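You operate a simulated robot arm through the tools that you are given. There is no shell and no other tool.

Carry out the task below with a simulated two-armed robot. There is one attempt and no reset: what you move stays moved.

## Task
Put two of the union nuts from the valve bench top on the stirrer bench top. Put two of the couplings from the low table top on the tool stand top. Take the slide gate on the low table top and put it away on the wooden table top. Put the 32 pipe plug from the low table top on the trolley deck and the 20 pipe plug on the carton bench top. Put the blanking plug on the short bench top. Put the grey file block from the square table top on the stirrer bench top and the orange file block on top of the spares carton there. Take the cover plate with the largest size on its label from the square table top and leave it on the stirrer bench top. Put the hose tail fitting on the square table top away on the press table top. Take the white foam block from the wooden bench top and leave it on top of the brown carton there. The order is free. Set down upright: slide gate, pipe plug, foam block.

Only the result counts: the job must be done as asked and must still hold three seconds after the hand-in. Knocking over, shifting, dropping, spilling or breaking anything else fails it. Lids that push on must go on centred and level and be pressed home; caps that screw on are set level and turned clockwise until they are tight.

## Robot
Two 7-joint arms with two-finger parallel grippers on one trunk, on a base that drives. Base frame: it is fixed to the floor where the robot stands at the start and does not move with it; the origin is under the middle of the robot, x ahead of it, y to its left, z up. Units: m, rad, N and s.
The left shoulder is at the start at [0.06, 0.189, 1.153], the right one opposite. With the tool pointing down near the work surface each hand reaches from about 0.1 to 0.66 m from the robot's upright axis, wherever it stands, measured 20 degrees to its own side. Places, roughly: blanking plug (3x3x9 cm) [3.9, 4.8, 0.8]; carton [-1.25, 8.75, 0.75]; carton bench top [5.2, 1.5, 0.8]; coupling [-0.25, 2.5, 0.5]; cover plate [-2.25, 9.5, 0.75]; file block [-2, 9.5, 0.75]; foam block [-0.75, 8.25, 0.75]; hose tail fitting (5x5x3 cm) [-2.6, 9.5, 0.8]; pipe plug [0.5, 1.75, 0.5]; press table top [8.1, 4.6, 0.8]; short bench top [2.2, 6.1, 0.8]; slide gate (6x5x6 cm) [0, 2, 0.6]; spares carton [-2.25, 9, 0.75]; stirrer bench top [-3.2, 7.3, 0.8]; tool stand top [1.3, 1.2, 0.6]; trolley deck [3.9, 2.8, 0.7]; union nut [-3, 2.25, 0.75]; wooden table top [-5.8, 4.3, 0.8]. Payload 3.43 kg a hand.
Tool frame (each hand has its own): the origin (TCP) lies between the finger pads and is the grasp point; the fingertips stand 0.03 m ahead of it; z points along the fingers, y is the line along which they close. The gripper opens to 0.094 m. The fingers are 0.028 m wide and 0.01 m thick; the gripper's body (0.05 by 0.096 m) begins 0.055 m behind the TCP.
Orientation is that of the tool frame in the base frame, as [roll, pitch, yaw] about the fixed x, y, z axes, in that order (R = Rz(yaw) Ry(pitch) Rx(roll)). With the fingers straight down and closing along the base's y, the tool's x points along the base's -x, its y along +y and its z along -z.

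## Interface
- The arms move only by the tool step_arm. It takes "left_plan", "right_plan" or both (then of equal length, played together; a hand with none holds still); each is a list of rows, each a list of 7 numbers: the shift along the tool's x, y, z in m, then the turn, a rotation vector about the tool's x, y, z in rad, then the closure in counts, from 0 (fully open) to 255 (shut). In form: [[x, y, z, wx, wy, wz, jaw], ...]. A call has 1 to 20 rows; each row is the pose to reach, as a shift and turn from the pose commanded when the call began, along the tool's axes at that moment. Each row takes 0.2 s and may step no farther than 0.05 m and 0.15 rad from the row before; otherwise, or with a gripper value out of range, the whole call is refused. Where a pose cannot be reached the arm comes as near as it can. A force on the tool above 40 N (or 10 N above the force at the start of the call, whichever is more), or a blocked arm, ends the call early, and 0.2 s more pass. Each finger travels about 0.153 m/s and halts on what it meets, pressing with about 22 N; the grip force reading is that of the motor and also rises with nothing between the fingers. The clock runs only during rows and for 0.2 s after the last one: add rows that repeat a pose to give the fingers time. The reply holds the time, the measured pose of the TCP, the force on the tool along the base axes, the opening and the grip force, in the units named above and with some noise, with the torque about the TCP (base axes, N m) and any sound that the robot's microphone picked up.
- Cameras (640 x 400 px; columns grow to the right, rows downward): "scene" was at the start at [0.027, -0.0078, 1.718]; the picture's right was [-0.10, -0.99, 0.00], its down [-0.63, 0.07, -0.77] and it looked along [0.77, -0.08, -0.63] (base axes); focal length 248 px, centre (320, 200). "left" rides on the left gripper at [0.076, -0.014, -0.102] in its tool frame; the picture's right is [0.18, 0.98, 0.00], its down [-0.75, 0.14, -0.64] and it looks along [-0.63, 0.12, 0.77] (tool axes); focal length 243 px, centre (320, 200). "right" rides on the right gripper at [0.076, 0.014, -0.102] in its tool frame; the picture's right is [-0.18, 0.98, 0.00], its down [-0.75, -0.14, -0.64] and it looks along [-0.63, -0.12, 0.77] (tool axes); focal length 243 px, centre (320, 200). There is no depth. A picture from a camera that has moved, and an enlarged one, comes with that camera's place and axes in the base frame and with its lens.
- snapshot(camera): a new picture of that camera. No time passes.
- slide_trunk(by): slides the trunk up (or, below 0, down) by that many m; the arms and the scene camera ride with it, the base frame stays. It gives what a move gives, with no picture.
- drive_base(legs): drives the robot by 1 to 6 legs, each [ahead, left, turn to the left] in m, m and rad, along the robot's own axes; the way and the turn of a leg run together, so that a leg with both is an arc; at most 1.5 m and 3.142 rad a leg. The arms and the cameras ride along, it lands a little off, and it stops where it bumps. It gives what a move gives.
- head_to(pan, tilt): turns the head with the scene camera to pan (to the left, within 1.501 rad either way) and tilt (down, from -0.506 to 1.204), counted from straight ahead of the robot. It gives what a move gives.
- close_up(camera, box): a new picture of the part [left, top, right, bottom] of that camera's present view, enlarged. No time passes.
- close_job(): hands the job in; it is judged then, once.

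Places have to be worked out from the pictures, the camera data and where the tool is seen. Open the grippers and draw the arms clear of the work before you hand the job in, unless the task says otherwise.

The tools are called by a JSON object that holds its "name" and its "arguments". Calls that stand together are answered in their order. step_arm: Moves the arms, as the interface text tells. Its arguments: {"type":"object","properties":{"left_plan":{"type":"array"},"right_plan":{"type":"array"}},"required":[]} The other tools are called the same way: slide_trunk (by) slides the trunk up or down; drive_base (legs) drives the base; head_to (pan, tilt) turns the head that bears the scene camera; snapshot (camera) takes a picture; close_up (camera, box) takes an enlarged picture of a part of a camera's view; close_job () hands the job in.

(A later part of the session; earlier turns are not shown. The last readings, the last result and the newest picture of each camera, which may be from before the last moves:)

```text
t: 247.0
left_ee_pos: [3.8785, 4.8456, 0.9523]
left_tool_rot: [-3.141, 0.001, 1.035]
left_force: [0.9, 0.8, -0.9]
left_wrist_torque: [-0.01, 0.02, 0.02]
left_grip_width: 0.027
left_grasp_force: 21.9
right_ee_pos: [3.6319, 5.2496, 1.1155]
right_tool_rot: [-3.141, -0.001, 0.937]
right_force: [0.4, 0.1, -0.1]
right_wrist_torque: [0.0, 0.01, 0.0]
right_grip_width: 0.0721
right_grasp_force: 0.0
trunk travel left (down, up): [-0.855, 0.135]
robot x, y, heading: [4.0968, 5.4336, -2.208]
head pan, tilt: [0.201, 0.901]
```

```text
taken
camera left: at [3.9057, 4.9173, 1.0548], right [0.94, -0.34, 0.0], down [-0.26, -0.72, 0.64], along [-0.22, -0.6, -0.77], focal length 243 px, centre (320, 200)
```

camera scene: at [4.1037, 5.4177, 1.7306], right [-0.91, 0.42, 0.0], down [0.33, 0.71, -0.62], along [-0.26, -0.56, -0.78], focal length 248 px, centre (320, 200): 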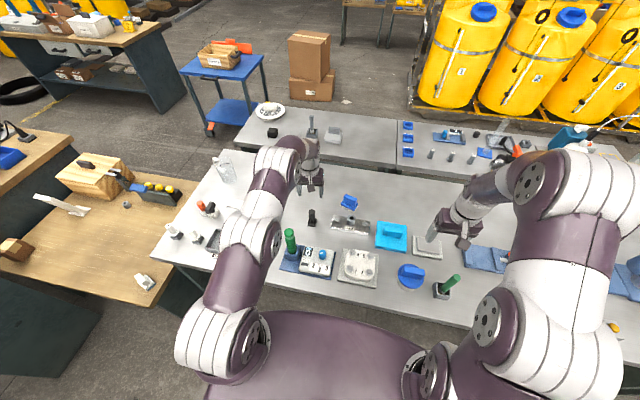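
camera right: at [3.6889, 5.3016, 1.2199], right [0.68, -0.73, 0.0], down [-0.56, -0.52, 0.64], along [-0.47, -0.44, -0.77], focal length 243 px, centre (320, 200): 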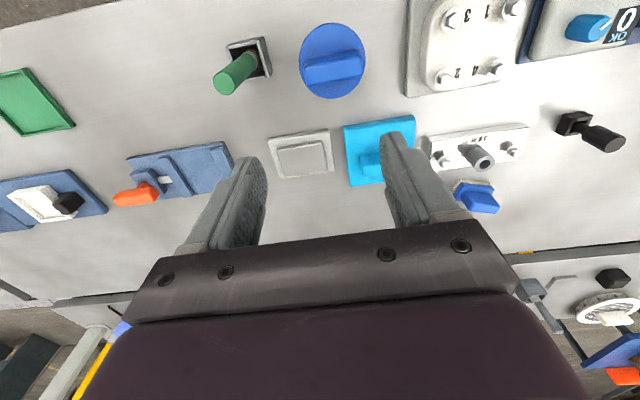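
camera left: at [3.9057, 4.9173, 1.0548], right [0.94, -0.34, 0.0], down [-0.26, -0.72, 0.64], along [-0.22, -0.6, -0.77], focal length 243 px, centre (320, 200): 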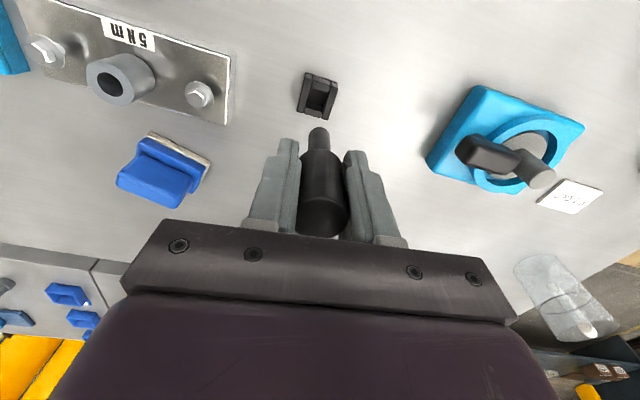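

The plug came out of its square socket, which stayed in place. Since it's a pin with a knob, I'll lay it down later; first I raise it well clear and draw the arm back.

{"name": "step_arm", "arguments": {"left_plan": [[0, 0, -0.045, 0, 0, 0, 255], [0, 0, -0.09, 0, 0, 0, 255], [0, 0, -0.135, 0, 0, 0, 255], [0, 0, -0.18, 0, 0, 0, 255], [0, 0, -0.22, 0, 0, 0, 255], [0.04, 0, -0.245, 0, 0, 0, 255], [0.08, 0, -0.265, 0, 0, 0, 255], [0.125, 0, -0.27, 0, 0, 0, 255], [0.17, 0, -0.27, 0, 0, 0, 255]]}}

{"name": "snapshot", "arguments": {"camera": "left"}}

```text
t: 249.0
left_ee_pos: [3.9647, 4.9935, 1.2243]
left_tool_rot: [-3.14, 0.006, 1.035]
left_force: [-0.3, 0.4, 0.3]
left_wrist_torque: [-0.01, 0.04, -0.01]
left_grip_width: 0.0272
left_grasp_force: 21.6
left hand out of reach, approached as far as the arm can: row 3, 4, 5, 6, 7, 8
right_ee_pos: [3.6332, 5.2498, 1.1171]
right_tool_rot: [3.141, 0.0, 0.937]
right_force: [0.0, 0.0, -0.5]
right_wrist_torque: [0.0, 0.01, 0.01]
right_grip_width: 0.0718
right_grasp_force: 0.0
trunk travel left (down, up): [-0.855, 0.135]
robot x, y, heading: [4.0972, 5.4406, -2.206]
head pan, tilt: [0.201, 0.901]
```

```text
taken
camera left: at [3.9926, 5.0657, 1.3259], right [0.94, -0.34, 0.0], down [-0.26, -0.72, 0.65], along [-0.22, -0.61, -0.76], focal length 243 px, centre (320, 200)
```

left: 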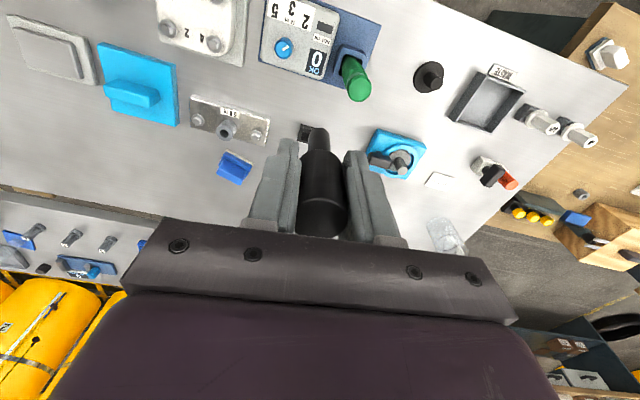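

Nothing else was disturbed and the plug hangs securely. I back away from this table and drive along the corridor to the short bench.

{"name": "drive_base", "arguments": {"legs": [[-0.3, 0, 0], [0, -0.96, 0], [0, -0.96, 0]]}}

{"name": "head_to", "arguments": {"pan": 0, "tilt": 0.9}}

{"name": "snapshot", "arguments": {"camera": "scene"}}

{"name": "snapshot", "arguments": {"camera": "right"}}

{"name": "snapshot", "arguments": {"camera": "left"}}

```text
t: 260.1
left_ee_pos: [2.6189, 6.3619, 1.2223]
left_tool_rot: [3.141, 0.003, 1.034]
left_force: [0.8, -0.5, -0.3]
left_wrist_torque: [0.0, 0.01, -0.01]
left_grip_width: 0.0271
left_grasp_force: 22.6
right_ee_pos: [2.287, 6.6205, 1.1154]
right_tool_rot: [-3.141, -0.001, 0.937]
right_force: [-0.8, -0.9, -0.2]
right_wrist_torque: [0.0, 0.01, 0.0]
right_grip_width: 0.0717
right_grasp_force: 0.1
trunk travel left (down, up): [-0.855, 0.135]
robot x, y, heading: [2.7551, 6.8068, -2.204]
head pan, tilt: [0.201, 0.901]
```

```text
t: 260.9
left_ee_pos: [2.6184, 6.3632, 1.2224]
left_tool_rot: [-3.14, 0.003, 1.036]
left_force: [0.4, 0.0, -0.8]
left_wrist_torque: [0.01, 0.01, 0.01]
left_grip_width: 0.0271
left_grasp_force: 22.2
right_ee_pos: [2.2871, 6.6195, 1.1159]
right_tool_rot: [-3.141, -0.001, 0.937]
right_force: [0.2, 0.0, -0.6]
right_wrist_torque: [0.01, 0.03, 0.0]
right_grip_width: 0.0719
right_grasp_force: 0.0
trunk travel left (down, up): [-0.855, 0.135]
robot x, y, heading: [2.7531, 6.8107, -2.207]
head pan, tilt: [0.0, 0.901]
```

```text
taken
camera scene: at [2.7447, 6.7964, 1.7306], right [-0.81, 0.59, 0.0], down [0.46, 0.63, -0.62], along [-0.37, -0.5, -0.78], focal length 248 px, centre (320, 200)
```

scene: 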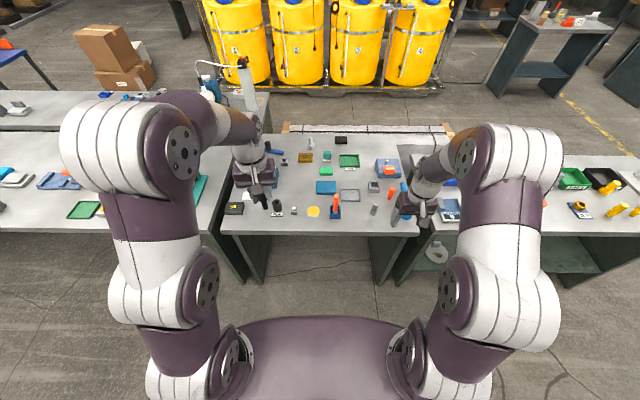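

```text
taken
camera right: at [2.3435, 6.673, 1.2198], right [0.68, -0.73, 0.0], down [-0.56, -0.52, 0.64], along [-0.47, -0.44, -0.77], focal length 243 px, centre (320, 200)
```

right: 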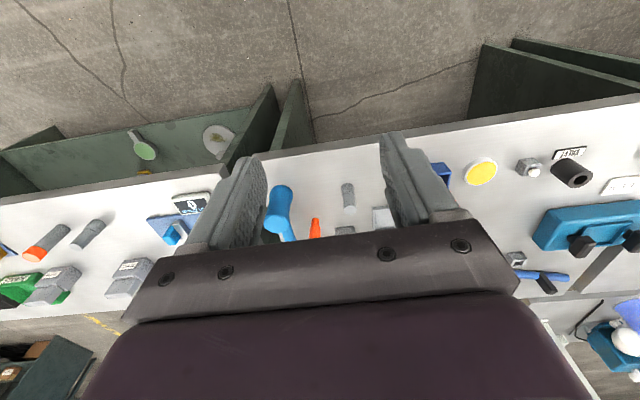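

```text
taken
camera left: at [2.6458, 6.4348, 1.3252], right [0.94, -0.34, 0.0], down [-0.26, -0.72, 0.64], along [-0.22, -0.61, -0.76], focal length 243 px, centre (320, 200)
```

left: 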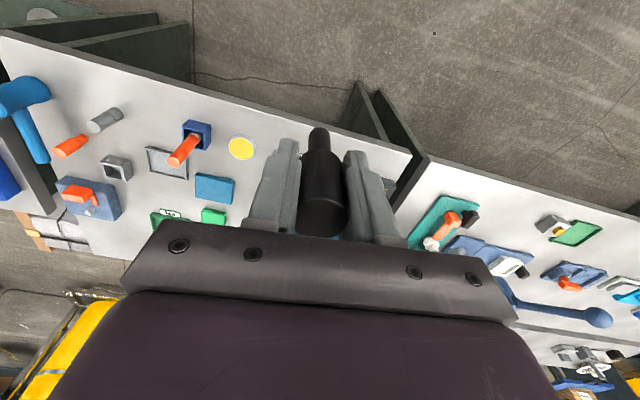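

I'm in front of the short bench; I zoom in on its top to choose a free patch.

{"name": "close_up", "arguments": {"camera": "scene", "box": [215, 120, 435, 250]}}

{"name": "close_up", "arguments": {"camera": "left", "box": [0, 30, 300, 250]}}

```text
2.91 times, centred on (325, 185) of scene
camera zoom: at [2.7447, 6.7964, 1.7306], right [-0.81, 0.59, 0.0], down [0.46, 0.63, -0.62], along [-0.37, -0.5, -0.78], focal length 720 px, centre (306, 244)
```

zoom: 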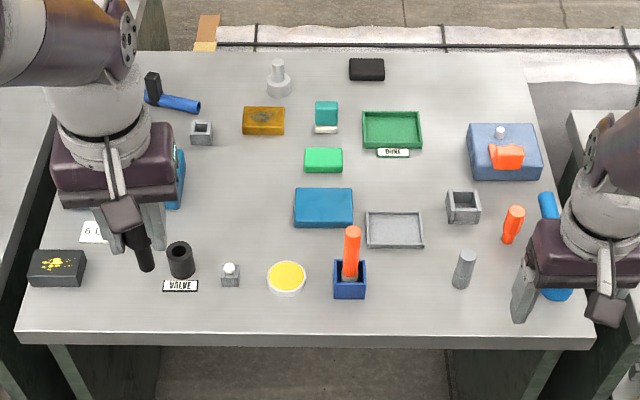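

```text
1.82 times, centred on (150, 140) of left
camera zoom: at [2.6458, 6.4348, 1.3252], right [0.94, -0.34, 0.0], down [-0.26, -0.72, 0.64], along [-0.22, -0.61, -0.76], focal length 441 px, centre (629, 309)
```

zoom: 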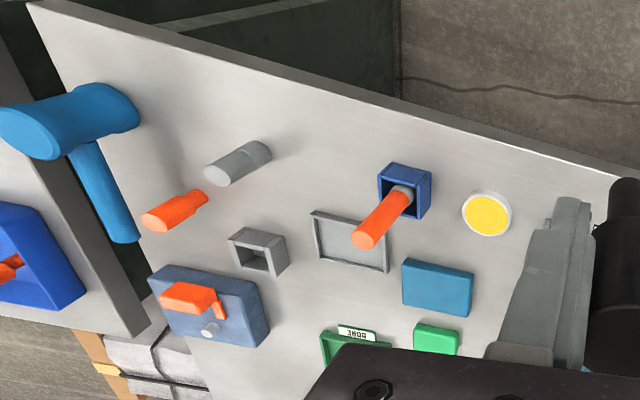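

There's a clear patch between the dark-blue socket and the grey cylinder, around (2.22, 6.36). I line the left hand up with it by driving right and closer.

{"name": "drive_base", "arguments": {"legs": [[0, -0.29, 0], [0.25, 0, 0]]}}

{"name": "snapshot", "arguments": {"camera": "scene"}}

{"name": "snapshot", "arguments": {"camera": "left"}}

```text
t: 264.3
left_ee_pos: [2.2323, 6.3306, 1.2248]
left_tool_rot: [3.14, 0.006, 1.036]
left_force: [-1.6, -0.8, -0.1]
left_wrist_torque: [-0.04, -0.02, 0.0]
left_grip_width: 0.0269
left_grasp_force: 22.3
right_ee_pos: [1.9009, 6.587, 1.1164]
right_tool_rot: [3.141, 0.002, 0.936]
right_force: [-0.6, 0.8, -0.2]
right_wrist_torque: [0.04, 0.0, 0.0]
right_grip_width: 0.0718
right_grasp_force: 0.0
trunk travel left (down, up): [-0.855, 0.135]
robot x, y, heading: [2.3617, 6.7769, -2.206]
head pan, tilt: [0.0, 0.901]
```

```text
taken
camera scene: at [2.3584, 6.7647, 1.7306], right [-0.81, 0.59, 0.0], down [0.46, 0.63, -0.62], along [-0.37, -0.5, -0.78], focal length 248 px, centre (320, 200)
```

scene: 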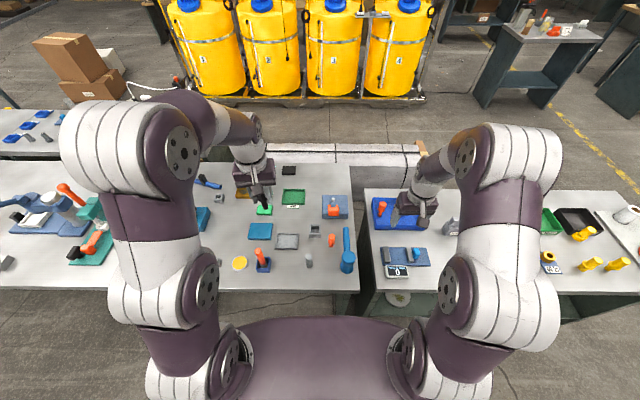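

```text
taken
camera left: at [2.2593, 6.4027, 1.3256], right [0.94, -0.34, 0.0], down [-0.26, -0.72, 0.65], along [-0.22, -0.61, -0.76], focal length 243 px, centre (320, 200)
```

left: 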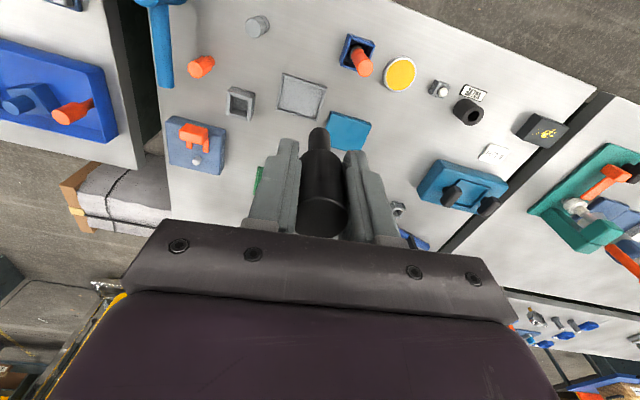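

Both views agree on the free patch centre, (2.22, 6.354). I align the hand over it and then tilt the plug forward so that it can be laid down.

{"name": "step_arm", "arguments": {"left_plan": [[0.01, -0.012, 0.04, 0, 0, 0.045, 255], [0.0214, -0.0235, 0.08, 0, 0, 0.09, 255], [0.0214, -0.0235, 0.12, 0, 0, 0.09, 255], [0.0214, -0.0235, 0.16, 0, 0, 0.09, 255], [0.0214, -0.0235, 0.2, 0, 0, 0.09, 255], [0.0214, -0.0235, 0.2, 0, 0, 0.09, 255]]}}

{"name": "step_arm", "arguments": {"left_plan": [[0, 0, 0, 0, -0.14, 0, 255], [0, 0, 0, 0, -0.28, 0, 255], [0, 0, 0, 0, -0.42, 0, 255], [0, 0, 0, 0, -0.56, 0, 255], [0, 0, 0, 0, -0.7, 0, 255], [0, 0, 0, 0, -0.84, 0, 255], [0, 0, 0, 0, -0.9, 0, 255], [0, 0, 0, 0, -0.9, 0, 255]]}}

{"name": "snapshot", "arguments": {"camera": "left"}}

{"name": "close_up", "arguments": {"camera": "scene", "box": [170, 150, 390, 310]}}

```text
t: 265.7
left_ee_pos: [2.2212, 6.3593, 1.0227]
left_tool_rot: [-3.141, 0.003, 0.947]
left_force: [-0.5, 0.1, -0.2]
left_wrist_torque: [-0.02, 0.02, -0.02]
left_grip_width: 0.0271
left_grasp_force: 21.8
right_ee_pos: [1.9005, 6.587, 1.1164]
right_tool_rot: [-3.14, -0.003, 0.936]
right_force: [0.7, 0.3, 0.8]
right_wrist_torque: [-0.03, 0.04, -0.02]
right_grip_width: 0.0716
right_grasp_force: 0.0
trunk travel left (down, up): [-0.855, 0.135]
robot x, y, heading: [2.3628, 6.7725, -2.204]
head pan, tilt: [0.0, 0.901]
```

```text
t: 267.5
left_ee_pos: [2.2083, 6.3582, 1.0354]
left_tool_rot: [3.117, 0.899, 0.932]
left_force: [0.1, 0.5, -0.5]
left_wrist_torque: [0.01, -0.07, 0.03]
left_grip_width: 0.0269
left_grasp_force: 21.9
left hand out of reach, approached as far as the arm can: row 4, 5, 6, 7, 8
right_ee_pos: [1.9002, 6.5866, 1.1166]
right_tool_rot: [-3.139, -0.002, 0.939]
right_force: [-1.0, 0.5, 0.0]
right_wrist_torque: [0.0, 0.0, 0.01]
right_grip_width: 0.0717
right_grasp_force: 0.1
trunk travel left (down, up): [-0.855, 0.135]
robot x, y, heading: [2.3622, 6.7743, -2.208]
head pan, tilt: [0.0, 0.901]
```

```text
taken
camera left: at [2.2712, 6.4695, 1.0382], right [0.87, -0.48, -0.13], down [0.12, -0.05, 0.99], along [-0.48, -0.88, 0.02], focal length 243 px, centre (320, 200)
```

left: 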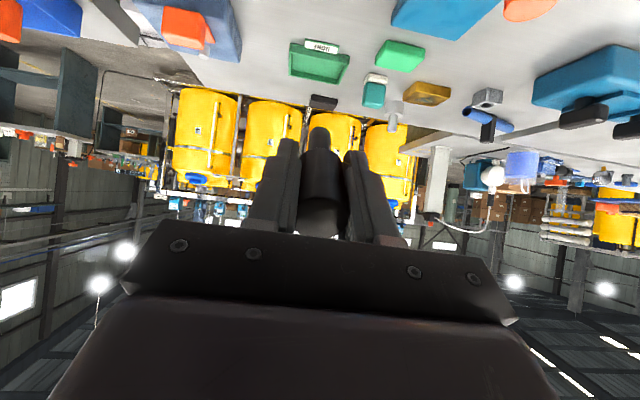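

```text
2.50 times, centred on (280, 230) of scene
camera zoom: at [2.3584, 6.7635, 1.7306], right [-0.81, 0.59, 0.0], down [0.46, 0.63, -0.62], along [-0.37, -0.5, -0.78], focal length 619 px, centre (420, 125)
```

zoom: 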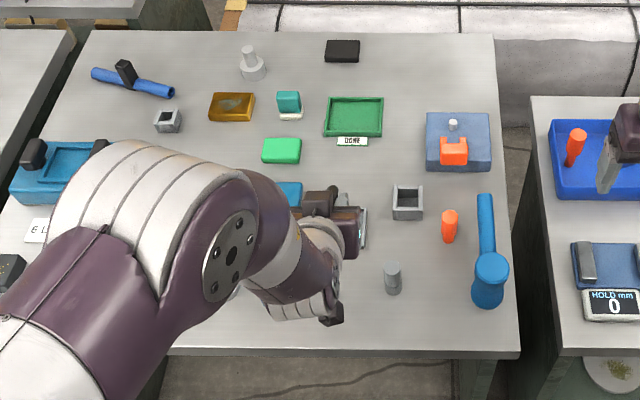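

The tilt works, but the forearm now hangs over the tall orange stick. I back the robot off 0.2 m so that the arm will come in from the front instead.

{"name": "drive_base", "arguments": {"legs": [[-0.2, 0, 0]]}}

{"name": "step_arm", "arguments": {"left_plan": [[-0.025, 0, 0.031, 0, 0, 0, 255], [-0.05, 0, 0.063, 0, 0, 0, 255], [-0.075, 0, 0.094, 0, 0, 0, 255], [-0.1, 0, 0.125, 0, 0, 0, 255], [-0.124, 0, 0.157, 0, 0, 0, 255], [-0.124, 0, 0.157, 0, 0, 0, 255]]}}

{"name": "snapshot", "arguments": {"camera": "scene"}}

{"name": "snapshot", "arguments": {"camera": "right"}}

```text
t: 269.1
left_ee_pos: [2.3244, 6.5156, 1.0349]
left_tool_rot: [3.115, 0.896, 0.933]
left_force: [0.9, 0.2, -1.1]
left_wrist_torque: [0.0, 0.01, -0.03]
left_grip_width: 0.0267
left_grasp_force: 21.9
right_ee_pos: [2.0148, 6.7429, 1.1155]
right_tool_rot: [-3.141, -0.004, 0.941]
right_force: [0.6, 0.4, 0.2]
right_wrist_torque: [-0.01, 0.0, 0.0]
right_grip_width: 0.0719
right_grasp_force: 0.0
trunk travel left (down, up): [-0.855, 0.135]
robot x, y, heading: [2.4821, 6.935, -2.203]
head pan, tilt: [0.0, 0.901]
```

```text
t: 270.5
left_ee_pos: [2.2092, 6.3542, 1.0328]
left_tool_rot: [3.117, 0.899, 0.932]
left_force: [0.1, 0.5, 0.0]
left_wrist_torque: [-0.02, -0.01, -0.01]
left_grip_width: 0.0268
left_grasp_force: 21.5
right_ee_pos: [2.0169, 6.7448, 1.1171]
right_tool_rot: [-3.141, 0.0, 0.938]
right_force: [0.8, 0.2, 0.1]
right_wrist_torque: [-0.02, 0.02, 0.04]
right_grip_width: 0.072
right_grasp_force: 0.1
trunk travel left (down, up): [-0.855, 0.135]
robot x, y, heading: [2.4804, 6.9333, -2.206]
head pan, tilt: [0.0, 0.901]
```

```text
taken
camera scene: at [2.4748, 6.923, 1.7306], right [-0.81, 0.59, 0.0], down [0.46, 0.63, -0.62], along [-0.37, -0.5, -0.78], focal length 248 px, centre (320, 200)
```

scene: 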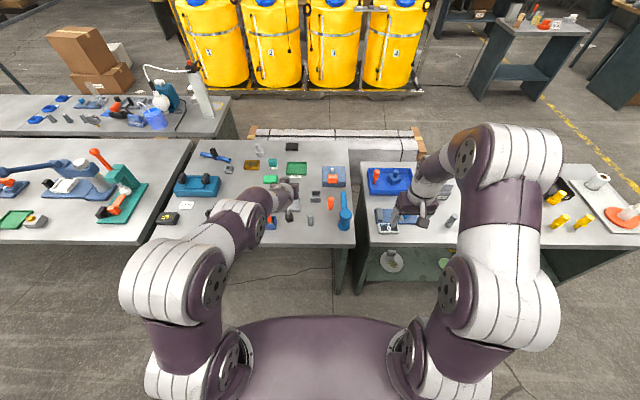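

```text
taken
camera right: at [2.0737, 6.7981, 1.2202], right [0.69, -0.73, 0.0], down [-0.56, -0.53, 0.64], along [-0.47, -0.44, -0.77], focal length 243 px, centre (320, 200)
```

right: 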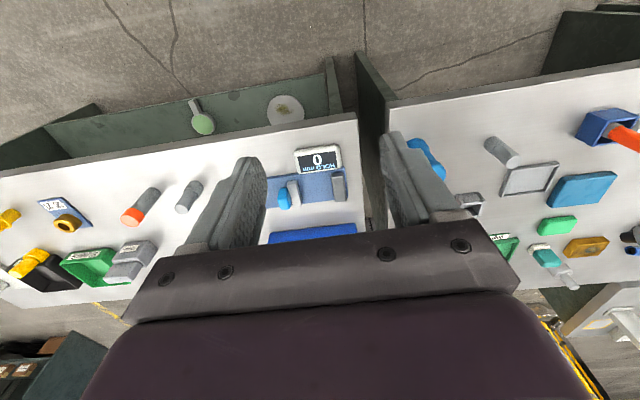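

I zoom in to see how the forearm lies with respect to the orange stick now.

{"name": "close_up", "arguments": {"camera": "scene", "box": [180, 140, 370, 270]}}

{"name": "close_up", "arguments": {"camera": "right", "box": [440, 70, 640, 210]}}

```text
3.08 times, centred on (275, 205) of scene
camera zoom: at [2.4748, 6.923, 1.7306], right [-0.81, 0.59, 0.0], down [0.46, 0.63, -0.62], along [-0.37, -0.5, -0.78], focal length 762 px, centre (458, 185)
```

zoom: 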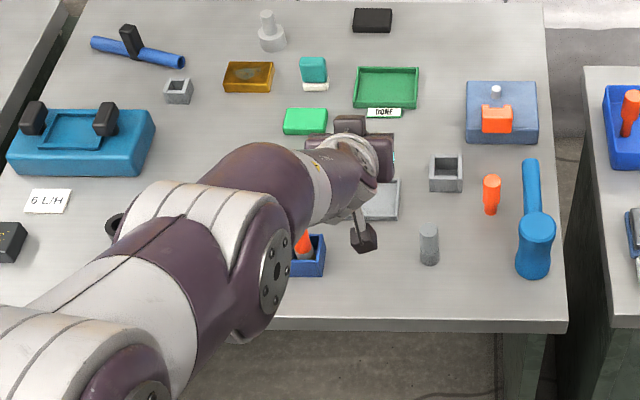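

```text
2.86 times, centred on (540, 140) of right
camera zoom: at [2.0737, 6.7981, 1.2202], right [0.69, -0.73, 0.0], down [-0.56, -0.53, 0.64], along [-0.47, -0.44, -0.77], focal length 693 px, centre (-309, 371)
```

zoom: 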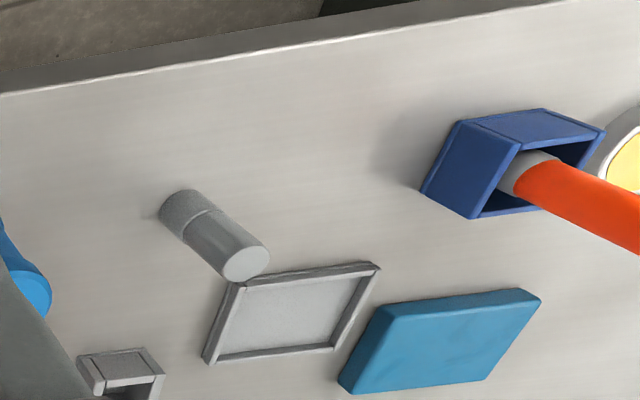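

The forearm would still meet the orange stick when lowered here. A roomier patch with only low items around lies further left, near (2.32, 6.04); I raise the hand a bit and shift there.

{"name": "step_arm", "arguments": {"left_plan": [[-0.0235, 0, -0.0185, 0, 0, 0, 255], [-0.047, 0, -0.037, 0, 0, 0, 255], [-0.055, 0, -0.044, 0, 0, 0, 255]]}}

{"name": "snapshot", "arguments": {"camera": "left"}}

```text
t: 271.3
left_ee_pos: [2.2091, 6.3538, 1.1019]
left_tool_rot: [3.118, 0.897, 0.933]
left_force: [-0.2, -0.2, -0.8]
left_wrist_torque: [-0.03, 0.02, 0.0]
left_grip_width: 0.0271
left_grasp_force: 21.8
right_ee_pos: [2.017, 6.7432, 1.1155]
right_tool_rot: [-3.141, -0.001, 0.939]
right_force: [-0.6, -0.9, 0.6]
right_wrist_torque: [0.0, 0.02, -0.02]
right_grip_width: 0.0718
right_grasp_force: 0.1
trunk travel left (down, up): [-0.855, 0.135]
robot x, y, heading: [2.4794, 6.9342, -2.204]
head pan, tilt: [0.0, 0.901]
```

```text
taken
camera left: at [2.2716, 6.4648, 1.1073], right [0.87, -0.48, -0.13], down [0.12, -0.05, 0.99], along [-0.48, -0.88, 0.02], focal length 243 px, centre (320, 200)
```

left: 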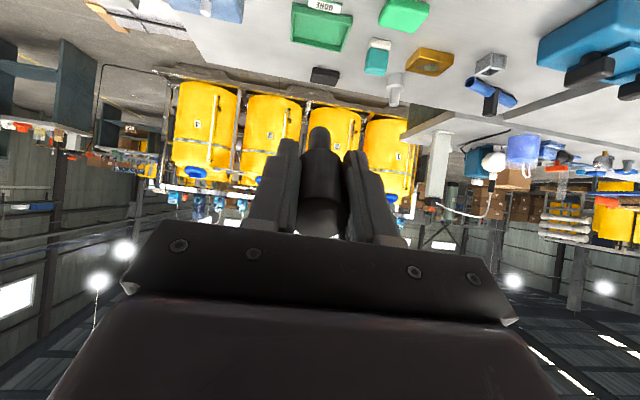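

I drive left 0.27 m and ahead 0.19 m.

{"name": "drive_base", "arguments": {"legs": [[0, 0.27, 0], [0.19, 0, 0]]}}

{"name": "close_up", "arguments": {"camera": "scene", "box": [180, 130, 420, 300]}}

{"name": "snapshot", "arguments": {"camera": "right"}}

```text
t: 274.4
left_ee_pos: [2.3187, 6.043, 1.1052]
left_tool_rot: [3.116, 0.901, 0.934]
left_force: [1.0, 0.4, -0.2]
left_wrist_torque: [0.02, -0.04, -0.03]
left_grip_width: 0.027
left_grasp_force: 22.0
right_ee_pos: [2.1278, 6.4324, 1.1161]
right_tool_rot: [-3.141, -0.001, 0.938]
right_force: [-0.4, 0.5, 0.2]
right_wrist_torque: [-0.03, 0.06, -0.02]
right_grip_width: 0.0721
right_grasp_force: 0.0
trunk travel left (down, up): [-0.855, 0.135]
robot x, y, heading: [2.5942, 6.6229, -2.203]
head pan, tilt: [0.0, 0.901]
```

```text
2.35 times, centred on (300, 215) of scene
camera zoom: at [2.5855, 6.6118, 1.7307], right [-0.81, 0.59, 0.0], down [0.46, 0.63, -0.62], along [-0.37, -0.5, -0.78], focal length 582 px, centre (367, 165)
```

zoom: 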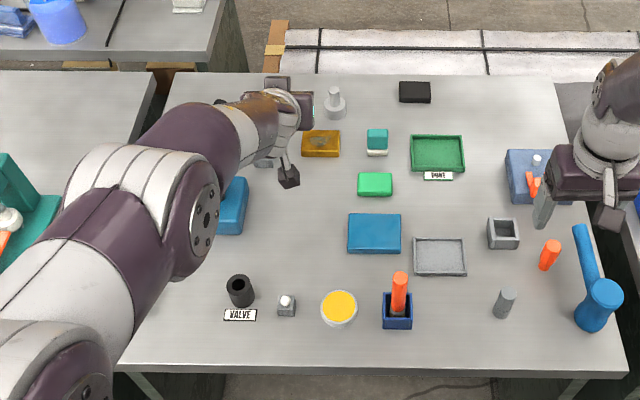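

```text
taken
camera right: at [2.1843, 6.4868, 1.2204], right [0.68, -0.73, 0.0], down [-0.56, -0.53, 0.64], along [-0.47, -0.44, -0.77], focal length 243 px, centre (320, 200)
```

right: 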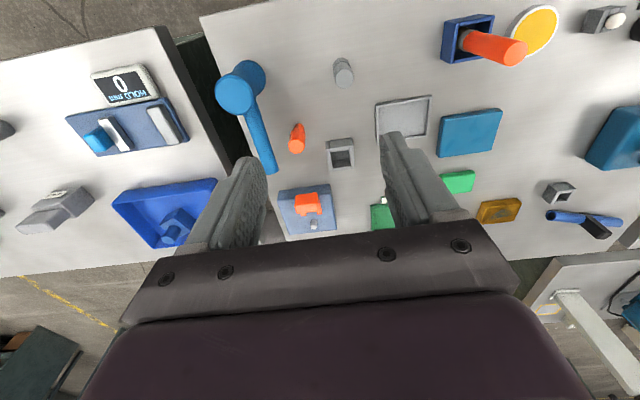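

The free patch is right under the hand. To judge the left forearm's height before lowering, I turn the right hand so its camera looks across at it.

{"name": "step_arm", "arguments": {"right_plan": [[0, 0, 0, 0, 0, -0.14, 50], [0, 0, 0, 0, 0, -0.28, 50], [0, 0, 0, 0, 0, -0.42, 50], [0, 0, 0, 0, 0, -0.56, 50], [0, 0, 0, 0, 0, -0.7, 50], [0, 0, 0, 0, 0, -0.84, 50], [0, 0, 0, 0, 0, -0.98, 50], [0, 0, 0, 0, 0, -1.12, 50], [0, 0, 0, 0, 0, -1.26, 50]]}}

{"name": "snapshot", "arguments": {"camera": "right"}}

```text
t: 276.4
left_ee_pos: [2.3189, 6.0425, 1.1037]
left_tool_rot: [3.117, 0.897, 0.934]
left_force: [-0.1, 0.3, -0.2]
left_wrist_torque: [-0.01, 0.04, -0.01]
left_grip_width: 0.0272
left_grasp_force: 22.7
right_ee_pos: [2.1265, 6.4322, 1.1159]
right_tool_rot: [3.14, -0.003, 2.203]
right_force: [-0.1, -0.2, 0.1]
right_wrist_torque: [-0.01, 0.03, -0.01]
right_grip_width: 0.0756
right_grasp_force: 0.0
trunk travel left (down, up): [-0.855, 0.135]
robot x, y, heading: [2.5931, 6.623, -2.199]
head pan, tilt: [0.0, 0.901]
```

```text
taken
camera right: at [2.0934, 6.5017, 1.2198], right [0.9, 0.43, 0.0], down [0.33, -0.69, 0.64], along [0.28, -0.58, -0.77], focal length 243 px, centre (320, 200)
```

right: 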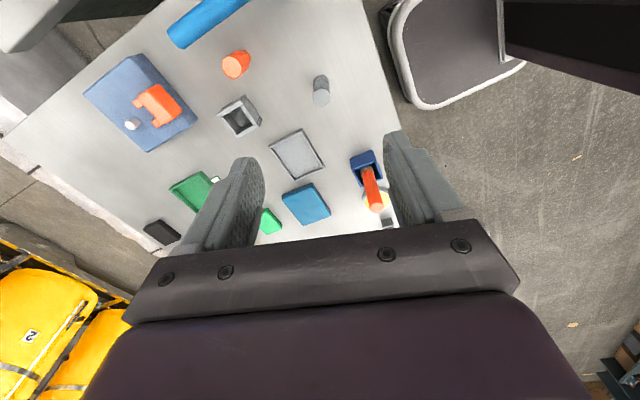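

I tilt the right hand up so that its camera sees the left arm from the side.

{"name": "step_arm", "arguments": {"right_plan": [[0, 0, 0, 0, -0.14, 0, 50], [0, 0, 0, 0, -0.28, 0, 50], [0, 0, 0, 0, -0.42, 0, 50], [0, 0, 0, 0, -0.56, 0, 50], [0, 0, 0, 0, -0.7, 0, 50]]}}

{"name": "snapshot", "arguments": {"camera": "right"}}

```text
t: 277.6
left_ee_pos: [2.3183, 6.0418, 1.1028]
left_tool_rot: [3.115, 0.899, 0.932]
left_force: [-0.5, 0.4, -0.1]
left_wrist_torque: [-0.01, 0.02, 0.01]
left_grip_width: 0.0267
left_grasp_force: 21.5
right_ee_pos: [2.1254, 6.4322, 1.1158]
right_tool_rot: [3.14, 0.701, 2.199]
right_force: [0.2, 0.0, -0.6]
right_wrist_torque: [-0.03, -0.04, 0.0]
right_grip_width: 0.0759
right_grasp_force: 0.1
trunk travel left (down, up): [-0.855, 0.135]
robot x, y, heading: [2.5893, 6.6264, -2.203]
head pan, tilt: [0.0, 0.901]
```

```text
taken
camera right: at [2.0641, 6.5416, 1.146], right [0.88, 0.46, 0.12], down [-0.02, -0.21, 0.98], along [0.48, -0.86, -0.18], focal length 243 px, centre (320, 200)
```

right: 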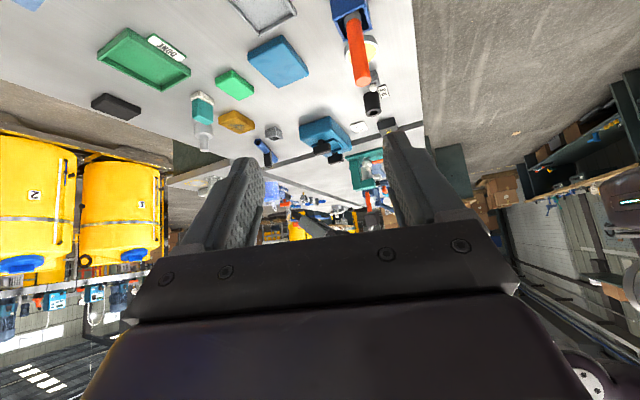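

The left forearm rises steeply from the wrist, well above everything on the bench. I lower the tilted plug toward the bench.

{"name": "step_arm", "arguments": {"left_plan": [[0.0313, 0, 0.0249, 0, 0, 0, 255], [0.0626, 0, 0.0498, 0, 0, 0, 255], [0.0939, 0, 0.0747, 0, 0, 0, 255], [0.1252, 0, 0.0996, 0, 0, 0, 255], [0.1565, 0, 0.1245, 0, 0, 0, 255], [0.1878, 0, 0.1494, 0, 0, 0, 255], [0.1878, 0, 0.1494, 0, 0, 0, 255]]}}

{"name": "snapshot", "arguments": {"camera": "right"}}

{"name": "close_up", "arguments": {"camera": "scene", "box": [180, 130, 420, 300]}}

```text
t: 279.2
left_ee_pos: [2.3238, 6.0387, 0.8648]
left_tool_rot: [3.118, 0.899, 0.934]
left_force: [-0.5, 0.6, 0.1]
left_wrist_torque: [-0.02, -0.01, 0.03]
left_grip_width: 0.0271
left_grasp_force: 22.4
right_ee_pos: [2.1273, 6.4333, 1.1156]
right_tool_rot: [3.139, 0.7, 2.2]
right_force: [0.3, -0.4, 0.3]
right_wrist_torque: [-0.03, 0.01, -0.01]
right_grip_width: 0.0755
right_grasp_force: 0.1
trunk travel left (down, up): [-0.855, 0.135]
robot x, y, heading: [2.5934, 6.6246, -2.201]
head pan, tilt: [0.0, 0.901]
```

```text
taken
camera right: at [2.0653, 6.542, 1.1465], right [0.88, 0.46, 0.12], down [-0.02, -0.22, 0.98], along [0.48, -0.86, -0.18], focal length 243 px, centre (320, 200)
```

right: 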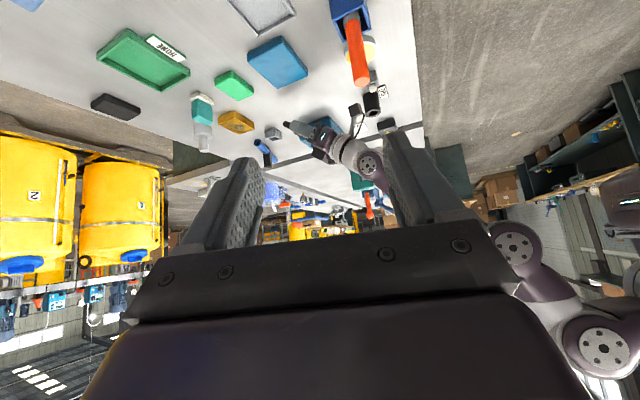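

```text
2.35 times, centred on (300, 215) of scene
camera zoom: at [2.5845, 6.6104, 1.7306], right [-0.81, 0.59, 0.0], down [0.46, 0.63, -0.62], along [-0.37, -0.5, -0.78], focal length 582 px, centre (367, 165)
```

zoom: 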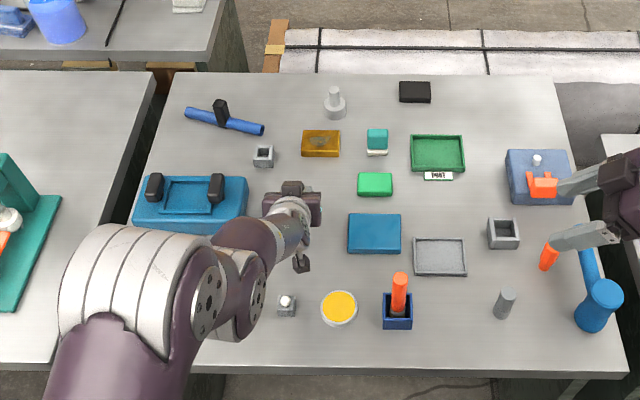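

The side view shows the plug well placed over free bench. I lower it in fine steps until the stem touches.

{"name": "step_arm", "arguments": {"left_plan": [[0.0117, 0, 0.0093, 0, 0, 0, 255], [0.0196, 0, 0.0156, 0, 0, 0, 255], [0.0235, 0, 0.0187, 0, 0, 0, 255], [0.0259, 0, 0.0205, 0, 0, 0, 255]]}}

{"name": "close_up", "arguments": {"camera": "right", "box": [240, 80, 420, 220]}}

```text
t: 280.2
left_ee_pos: [2.3224, 6.0395, 0.83]
left_tool_rot: [3.118, 0.899, 0.934]
left_force: [0.1, -0.3, 0.2]
left_wrist_torque: [0.0, -0.01, -0.02]
left_grip_width: 0.0268
left_grasp_force: 21.8
right_ee_pos: [2.1279, 6.4326, 1.1152]
right_tool_rot: [3.138, 0.698, 2.198]
right_force: [0.0, -0.6, -0.8]
right_wrist_torque: [-0.02, -0.03, 0.0]
right_grip_width: 0.0757
right_grasp_force: 0.0
trunk travel left (down, up): [-0.855, 0.135]
robot x, y, heading: [2.5949, 6.6193, -2.204]
head pan, tilt: [0.0, 0.901]
```

```text
2.86 times, centred on (330, 150) of right
camera zoom: at [2.0651, 6.5414, 1.1464], right [0.88, 0.46, 0.12], down [-0.02, -0.22, 0.98], along [0.48, -0.86, -0.18], focal length 693 px, centre (291, 343)
```

zoom: 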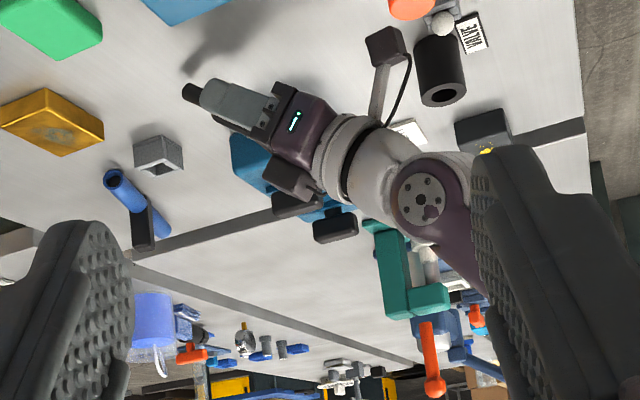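

Still no contact at 0.830. I continue downward in 3–4 mm steps.

{"name": "step_arm", "arguments": {"left_plan": [[0.0031, 0, 0.0025, 0, 0, 0, 255], [0.0063, 0, 0.005, 0, 0, 0, 255], [0.0094, 0, 0.0075, 0, 0, 0, 255]]}}

```text
t: 281.0
left_ee_pos: [2.3215, 6.0407, 0.8212]
left_tool_rot: [3.116, 0.904, 0.933]
left_force: [3.8, 2.9, 13.6]
left_wrist_torque: [-0.5, 0.21, 0.15]
left_grip_width: 0.0276
left_grasp_force: 22.2
right_ee_pos: [2.1283, 6.4342, 1.117]
right_tool_rot: [-3.141, 0.699, 2.201]
right_force: [0.2, 1.0, 0.4]
right_wrist_torque: [0.0, 0.0, -0.01]
right_grip_width: 0.0758
right_grasp_force: 0.0
trunk travel left (down, up): [-0.855, 0.135]
robot x, y, heading: [2.5923, 6.6249, -2.205]
head pan, tilt: [0.0, 0.901]
```

The stem touches the bench (14 N). I open the gripper gently so that the knob end settles down.

{"name": "step_arm", "arguments": {"left_plan": [[-0.0008, 0, -0.0006, 0, 0, 0, 165], [-0.0008, 0, -0.0006, 0, 0, 0, 140], [-0.0008, 0, -0.0006, 0, 0, 0, 110], [-0.0008, 0, -0.0006, 0, 0, 0, 90], [-0.0008, 0, -0.0006, 0, 0, 0, 90]]}}

{"name": "close_up", "arguments": {"camera": "right", "box": [240, 80, 420, 220]}}

{"name": "snapshot", "arguments": {"camera": "left"}}

```text
t: 282.2
left_ee_pos: [2.3223, 6.0405, 0.8201]
left_tool_rot: [3.117, 0.898, 0.932]
left_force: [-0.8, 0.4, 0.4]
left_wrist_torque: [-0.05, 0.01, -0.01]
left_grip_width: 0.0608
left_grasp_force: 0.1
right_ee_pos: [2.1263, 6.4329, 1.1154]
right_tool_rot: [3.14, 0.698, 2.2]
right_force: [0.0, 0.2, 0.4]
right_wrist_torque: [0.02, -0.01, -0.01]
right_grip_width: 0.0759
right_grasp_force: 0.0
trunk travel left (down, up): [-0.855, 0.135]
robot x, y, heading: [2.5956, 6.6202, -2.211]
head pan, tilt: [0.0, 0.901]
```

```text
2.86 times, centred on (330, 150) of right
camera zoom: at [2.0652, 6.5417, 1.1464], right [0.88, 0.46, 0.12], down [-0.02, -0.22, 0.98], along [0.48, -0.86, -0.18], focal length 693 px, centre (291, 343)
```

zoom: 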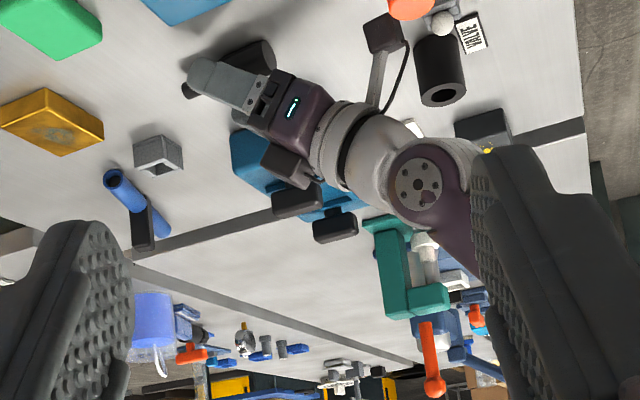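

```text
taken
camera left: at [2.3853, 6.1512, 0.8235], right [0.87, -0.48, -0.13], down [0.12, -0.05, 0.99], along [-0.48, -0.88, 0.02], focal length 243 px, centre (320, 200)
```

left: 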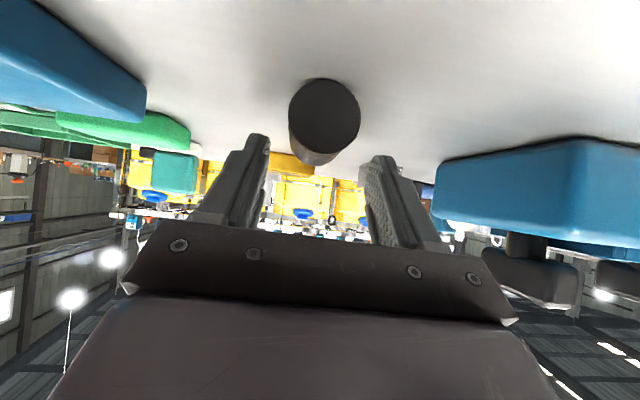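

The plug now lies on the bench between the open fingers. I raise the hand straight up and look.

{"name": "step_arm", "arguments": {"left_plan": [[-0.0235, 0, -0.0187, 0, 0, 0, 60], [-0.0548, 0, -0.0436, 0, 0, 0, 60], [-0.0861, 0, -0.0685, 0, 0, 0, 60], [-0.1174, 0, -0.0934, 0, 0, 0, 60], [-0.1487, 0, -0.1183, 0, 0, 0, 60], [-0.18, 0, -0.1432, 0, 0, 0, 60], [-0.21, 0, -0.167, 0, 0, 0, 60]]}}

{"name": "close_up", "arguments": {"camera": "right", "box": [200, 80, 420, 220]}}

{"name": "close_up", "arguments": {"camera": "scene", "box": [180, 130, 420, 300]}}

```text
t: 283.8
left_ee_pos: [2.3207, 6.0426, 1.0903]
left_tool_rot: [3.117, 0.897, 0.932]
left_force: [-0.1, 0.4, 0.2]
left_wrist_torque: [0.01, -0.04, 0.0]
left_grip_width: 0.0719
left_grasp_force: 0.0
right_ee_pos: [2.1274, 6.4339, 1.1153]
right_tool_rot: [3.141, 0.701, 2.198]
right_force: [-0.6, -0.2, 0.3]
right_wrist_torque: [0.0, 0.01, 0.0]
right_grip_width: 0.0756
right_grasp_force: 0.1
trunk travel left (down, up): [-0.855, 0.135]
robot x, y, heading: [2.5934, 6.6198, -2.201]
head pan, tilt: [0.0, 0.901]
```

```text
2.86 times, centred on (310, 150) of right
camera zoom: at [2.0657, 6.5424, 1.1467], right [0.88, 0.46, 0.12], down [-0.02, -0.22, 0.98], along [0.48, -0.86, -0.18], focal length 693 px, centre (349, 343)
```

zoom: 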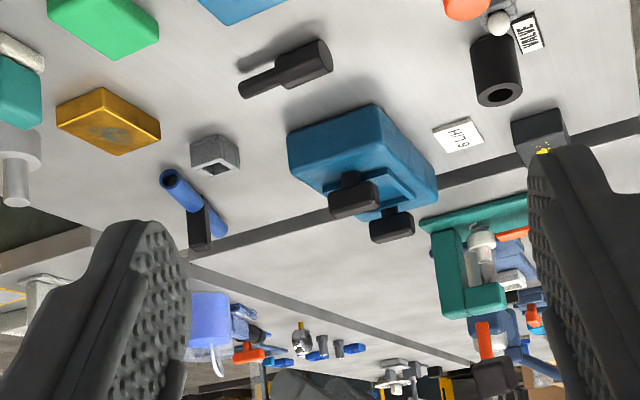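

```text
2.35 times, centred on (300, 215) of scene
camera zoom: at [2.5851, 6.6111, 1.7306], right [-0.81, 0.59, 0.0], down [0.46, 0.63, -0.62], along [-0.37, -0.5, -0.78], focal length 582 px, centre (367, 165)
```

zoom: 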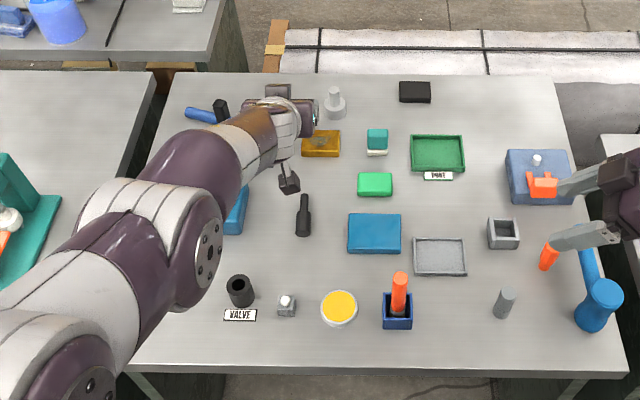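

The blanking plug rests on the short bench. I bring both hands back to the upright carrying pose.

{"name": "step_arm", "arguments": {"left_plan": [[0, 0, 0, 0, 0.15, 0, 60], [0, 0, 0, 0, 0.3, 0, 60], [0, 0, 0, 0, 0.45, 0, 60], [0, 0, 0, 0, 0.6, 0, 60], [0, 0, 0, 0, 0.75, 0, 60], [0, 0, 0, 0, 0.899, 0, 60]], "right_plan": [[0, 0, 0, 0, 0.12, 0, 0], [0, 0, 0, 0, 0.24, 0, 0], [0, 0, 0, 0, 0.36, 0, 0], [0, 0, 0, 0, 0.48, 0, 0], [0, 0, 0, 0, 0.6, 0, 0], [0, 0, 0, 0, 0.699, 0, 0]]}}

{"name": "step_arm", "arguments": {"left_plan": [[0.025, 0, -0.02, 0, 0, 0, 0], [0.05, 0, -0.04, 0, 0, 0, 0], [0.075, 0, -0.04, 0, 0, 0, 0], [0.1, 0, -0.04, 0, 0, 0, 0], [0.125, 0, -0.04, 0, 0, 0, 0], [0.15, 0, -0.04, 0, 0, 0, 0], [0.175, 0, -0.04, 0, 0, 0, 0], [0.2, 0, -0.04, 0, 0, 0, 0], [0.2, 0, -0.04, 0, 0, 0, 0]], "right_plan": [[0, 0, 0, 0, 0, 0.14, 0], [0, 0, 0, 0, 0, 0.28, 0], [0, 0, 0, 0, 0, 0.42, 0], [0, 0, 0, 0, 0, 0.56, 0], [0, 0, 0, 0, 0, 0.7, 0], [0, 0, 0, 0, 0, 0.84, 0], [0, 0, 0, 0, 0, 0.98, 0], [0, 0, 0, 0, 0, 1.12, 0], [0, 0, 0, 0, 0, 1.26, 0]]}}

```text
t: 285.2
left_ee_pos: [2.3442, 6.0666, 1.0738]
left_tool_rot: [3.127, 0.001, 0.953]
left_force: [0.4, 0.3, -0.3]
left_wrist_torque: [-0.04, 0.03, -0.02]
left_grip_width: 0.0718
left_grasp_force: 0.1
left hand out of reach, approached as far as the arm can: row 6
right_ee_pos: [2.1264, 6.4312, 1.1165]
right_tool_rot: [3.14, -0.002, 2.199]
right_force: [-0.1, -0.7, 0.8]
right_wrist_torque: [-0.01, 0.02, 0.0]
right_grip_width: 0.0941
right_grasp_force: 0.2
trunk travel left (down, up): [-0.855, 0.135]
robot x, y, heading: [2.5907, 6.6206, -2.201]
head pan, tilt: [0.0, 0.901]
```

```text
t: 287.2
left_ee_pos: [2.4604, 6.2307, 1.1121]
left_tool_rot: [3.124, -0.003, 0.952]
left_force: [0.2, 0.7, 0.1]
left_wrist_torque: [0.01, -0.03, 0.01]
left_grip_width: 0.0938
left_grasp_force: 0.0
right_ee_pos: [2.1265, 6.4322, 1.116]
right_tool_rot: [-3.141, -0.003, 0.937]
right_force: [-0.3, -0.7, -0.5]
right_wrist_torque: [-0.03, 0.02, 0.01]
right_grip_width: 0.0939
right_grasp_force: 0.0
trunk travel left (down, up): [-0.855, 0.135]
robot x, y, heading: [2.5902, 6.622, -2.206]
head pan, tilt: [0.0, 0.901]
```

Now I leave the corridor westward, toward the wooden bench with the foam block.

{"name": "drive_base", "arguments": {"legs": [[-0.3, 0, 0], [0.03, -1.17, 0], [0.03, -1.17, 0]]}}

{"name": "head_to", "arguments": {"pan": -1.1, "tilt": 0.55}}

{"name": "snapshot", "arguments": {"camera": "scene"}}

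```text
t: 300.3
left_ee_pos: [0.721, 7.8555, 1.1133]
left_tool_rot: [3.125, -0.001, 0.918]
left_force: [-0.5, 0.4, -0.5]
left_wrist_torque: [0.0, 0.02, 0.02]
left_grip_width: 0.094
left_grasp_force: 0.1
right_ee_pos: [0.3972, 8.0671, 1.117]
right_tool_rot: [3.141, -0.003, 0.905]
right_force: [0.4, -0.3, -0.2]
right_wrist_torque: [0.0, 0.01, 0.03]
right_grip_width: 0.0935
right_grasp_force: 0.0
trunk travel left (down, up): [-0.855, 0.135]
robot x, y, heading: [0.8677, 8.2379, -2.242]
head pan, tilt: [0.0, 0.901]
```

```text
t: 301.7
left_ee_pos: [0.7208, 7.8552, 1.113]
left_tool_rot: [3.126, -0.003, 0.918]
left_force: [-0.1, 0.0, -0.4]
left_wrist_torque: [-0.03, 0.01, 0.01]
left_grip_width: 0.0942
left_grasp_force: 0.1
right_ee_pos: [0.3971, 8.0677, 1.1163]
right_tool_rot: [-3.141, -0.003, 0.904]
right_force: [-1.1, 0.9, 0.1]
right_wrist_torque: [0.02, 0.0, -0.01]
right_grip_width: 0.094
right_grasp_force: 0.1
trunk travel left (down, up): [-0.855, 0.135]
robot x, y, heading: [0.8694, 8.2371, -2.236]
head pan, tilt: [-1.1, 0.55]
```

```text
taken
camera scene: at [0.8179, 8.3068, 1.7599], right [0.19, 0.98, 0.0], down [0.51, -0.1, -0.85], along [-0.84, 0.17, -0.52], focal length 248 px, centre (320, 200)
```

scene: 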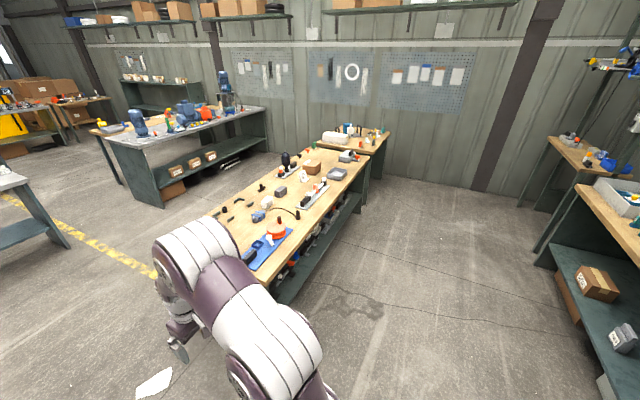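

I zoom in on the wooden bench and the tables behind it.

{"name": "close_up", "arguments": {"camera": "scene", "box": [190, 110, 410, 290]}}

{"name": "close_up", "arguments": {"camera": "scene", "box": [90, 60, 290, 200]}}

```text
2.22 times, centred on (300, 200) of scene
camera zoom: at [0.8179, 8.3068, 1.7599], right [0.19, 0.98, 0.0], down [0.51, -0.1, -0.85], along [-0.84, 0.17, -0.52], focal length 550 px, centre (364, 200)
```

zoom: 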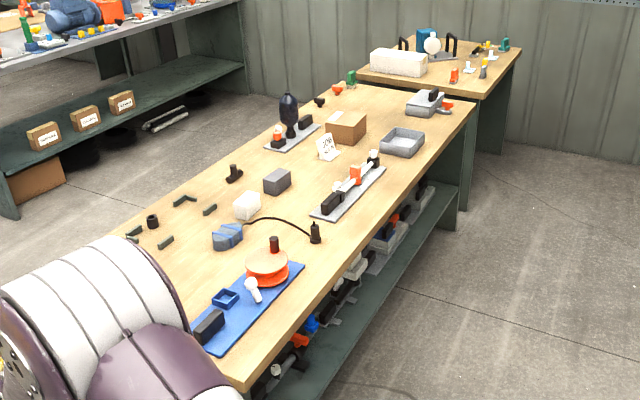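

```text
2.86 times, centred on (190, 130) of scene
camera zoom: at [0.8179, 8.3068, 1.7599], right [0.19, 0.98, 0.0], down [0.51, -0.1, -0.85], along [-0.84, 0.17, -0.52], focal length 707 px, centre (691, 400)
```

zoom: 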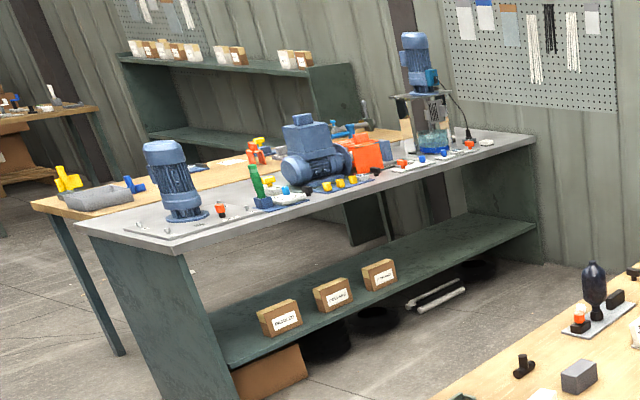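

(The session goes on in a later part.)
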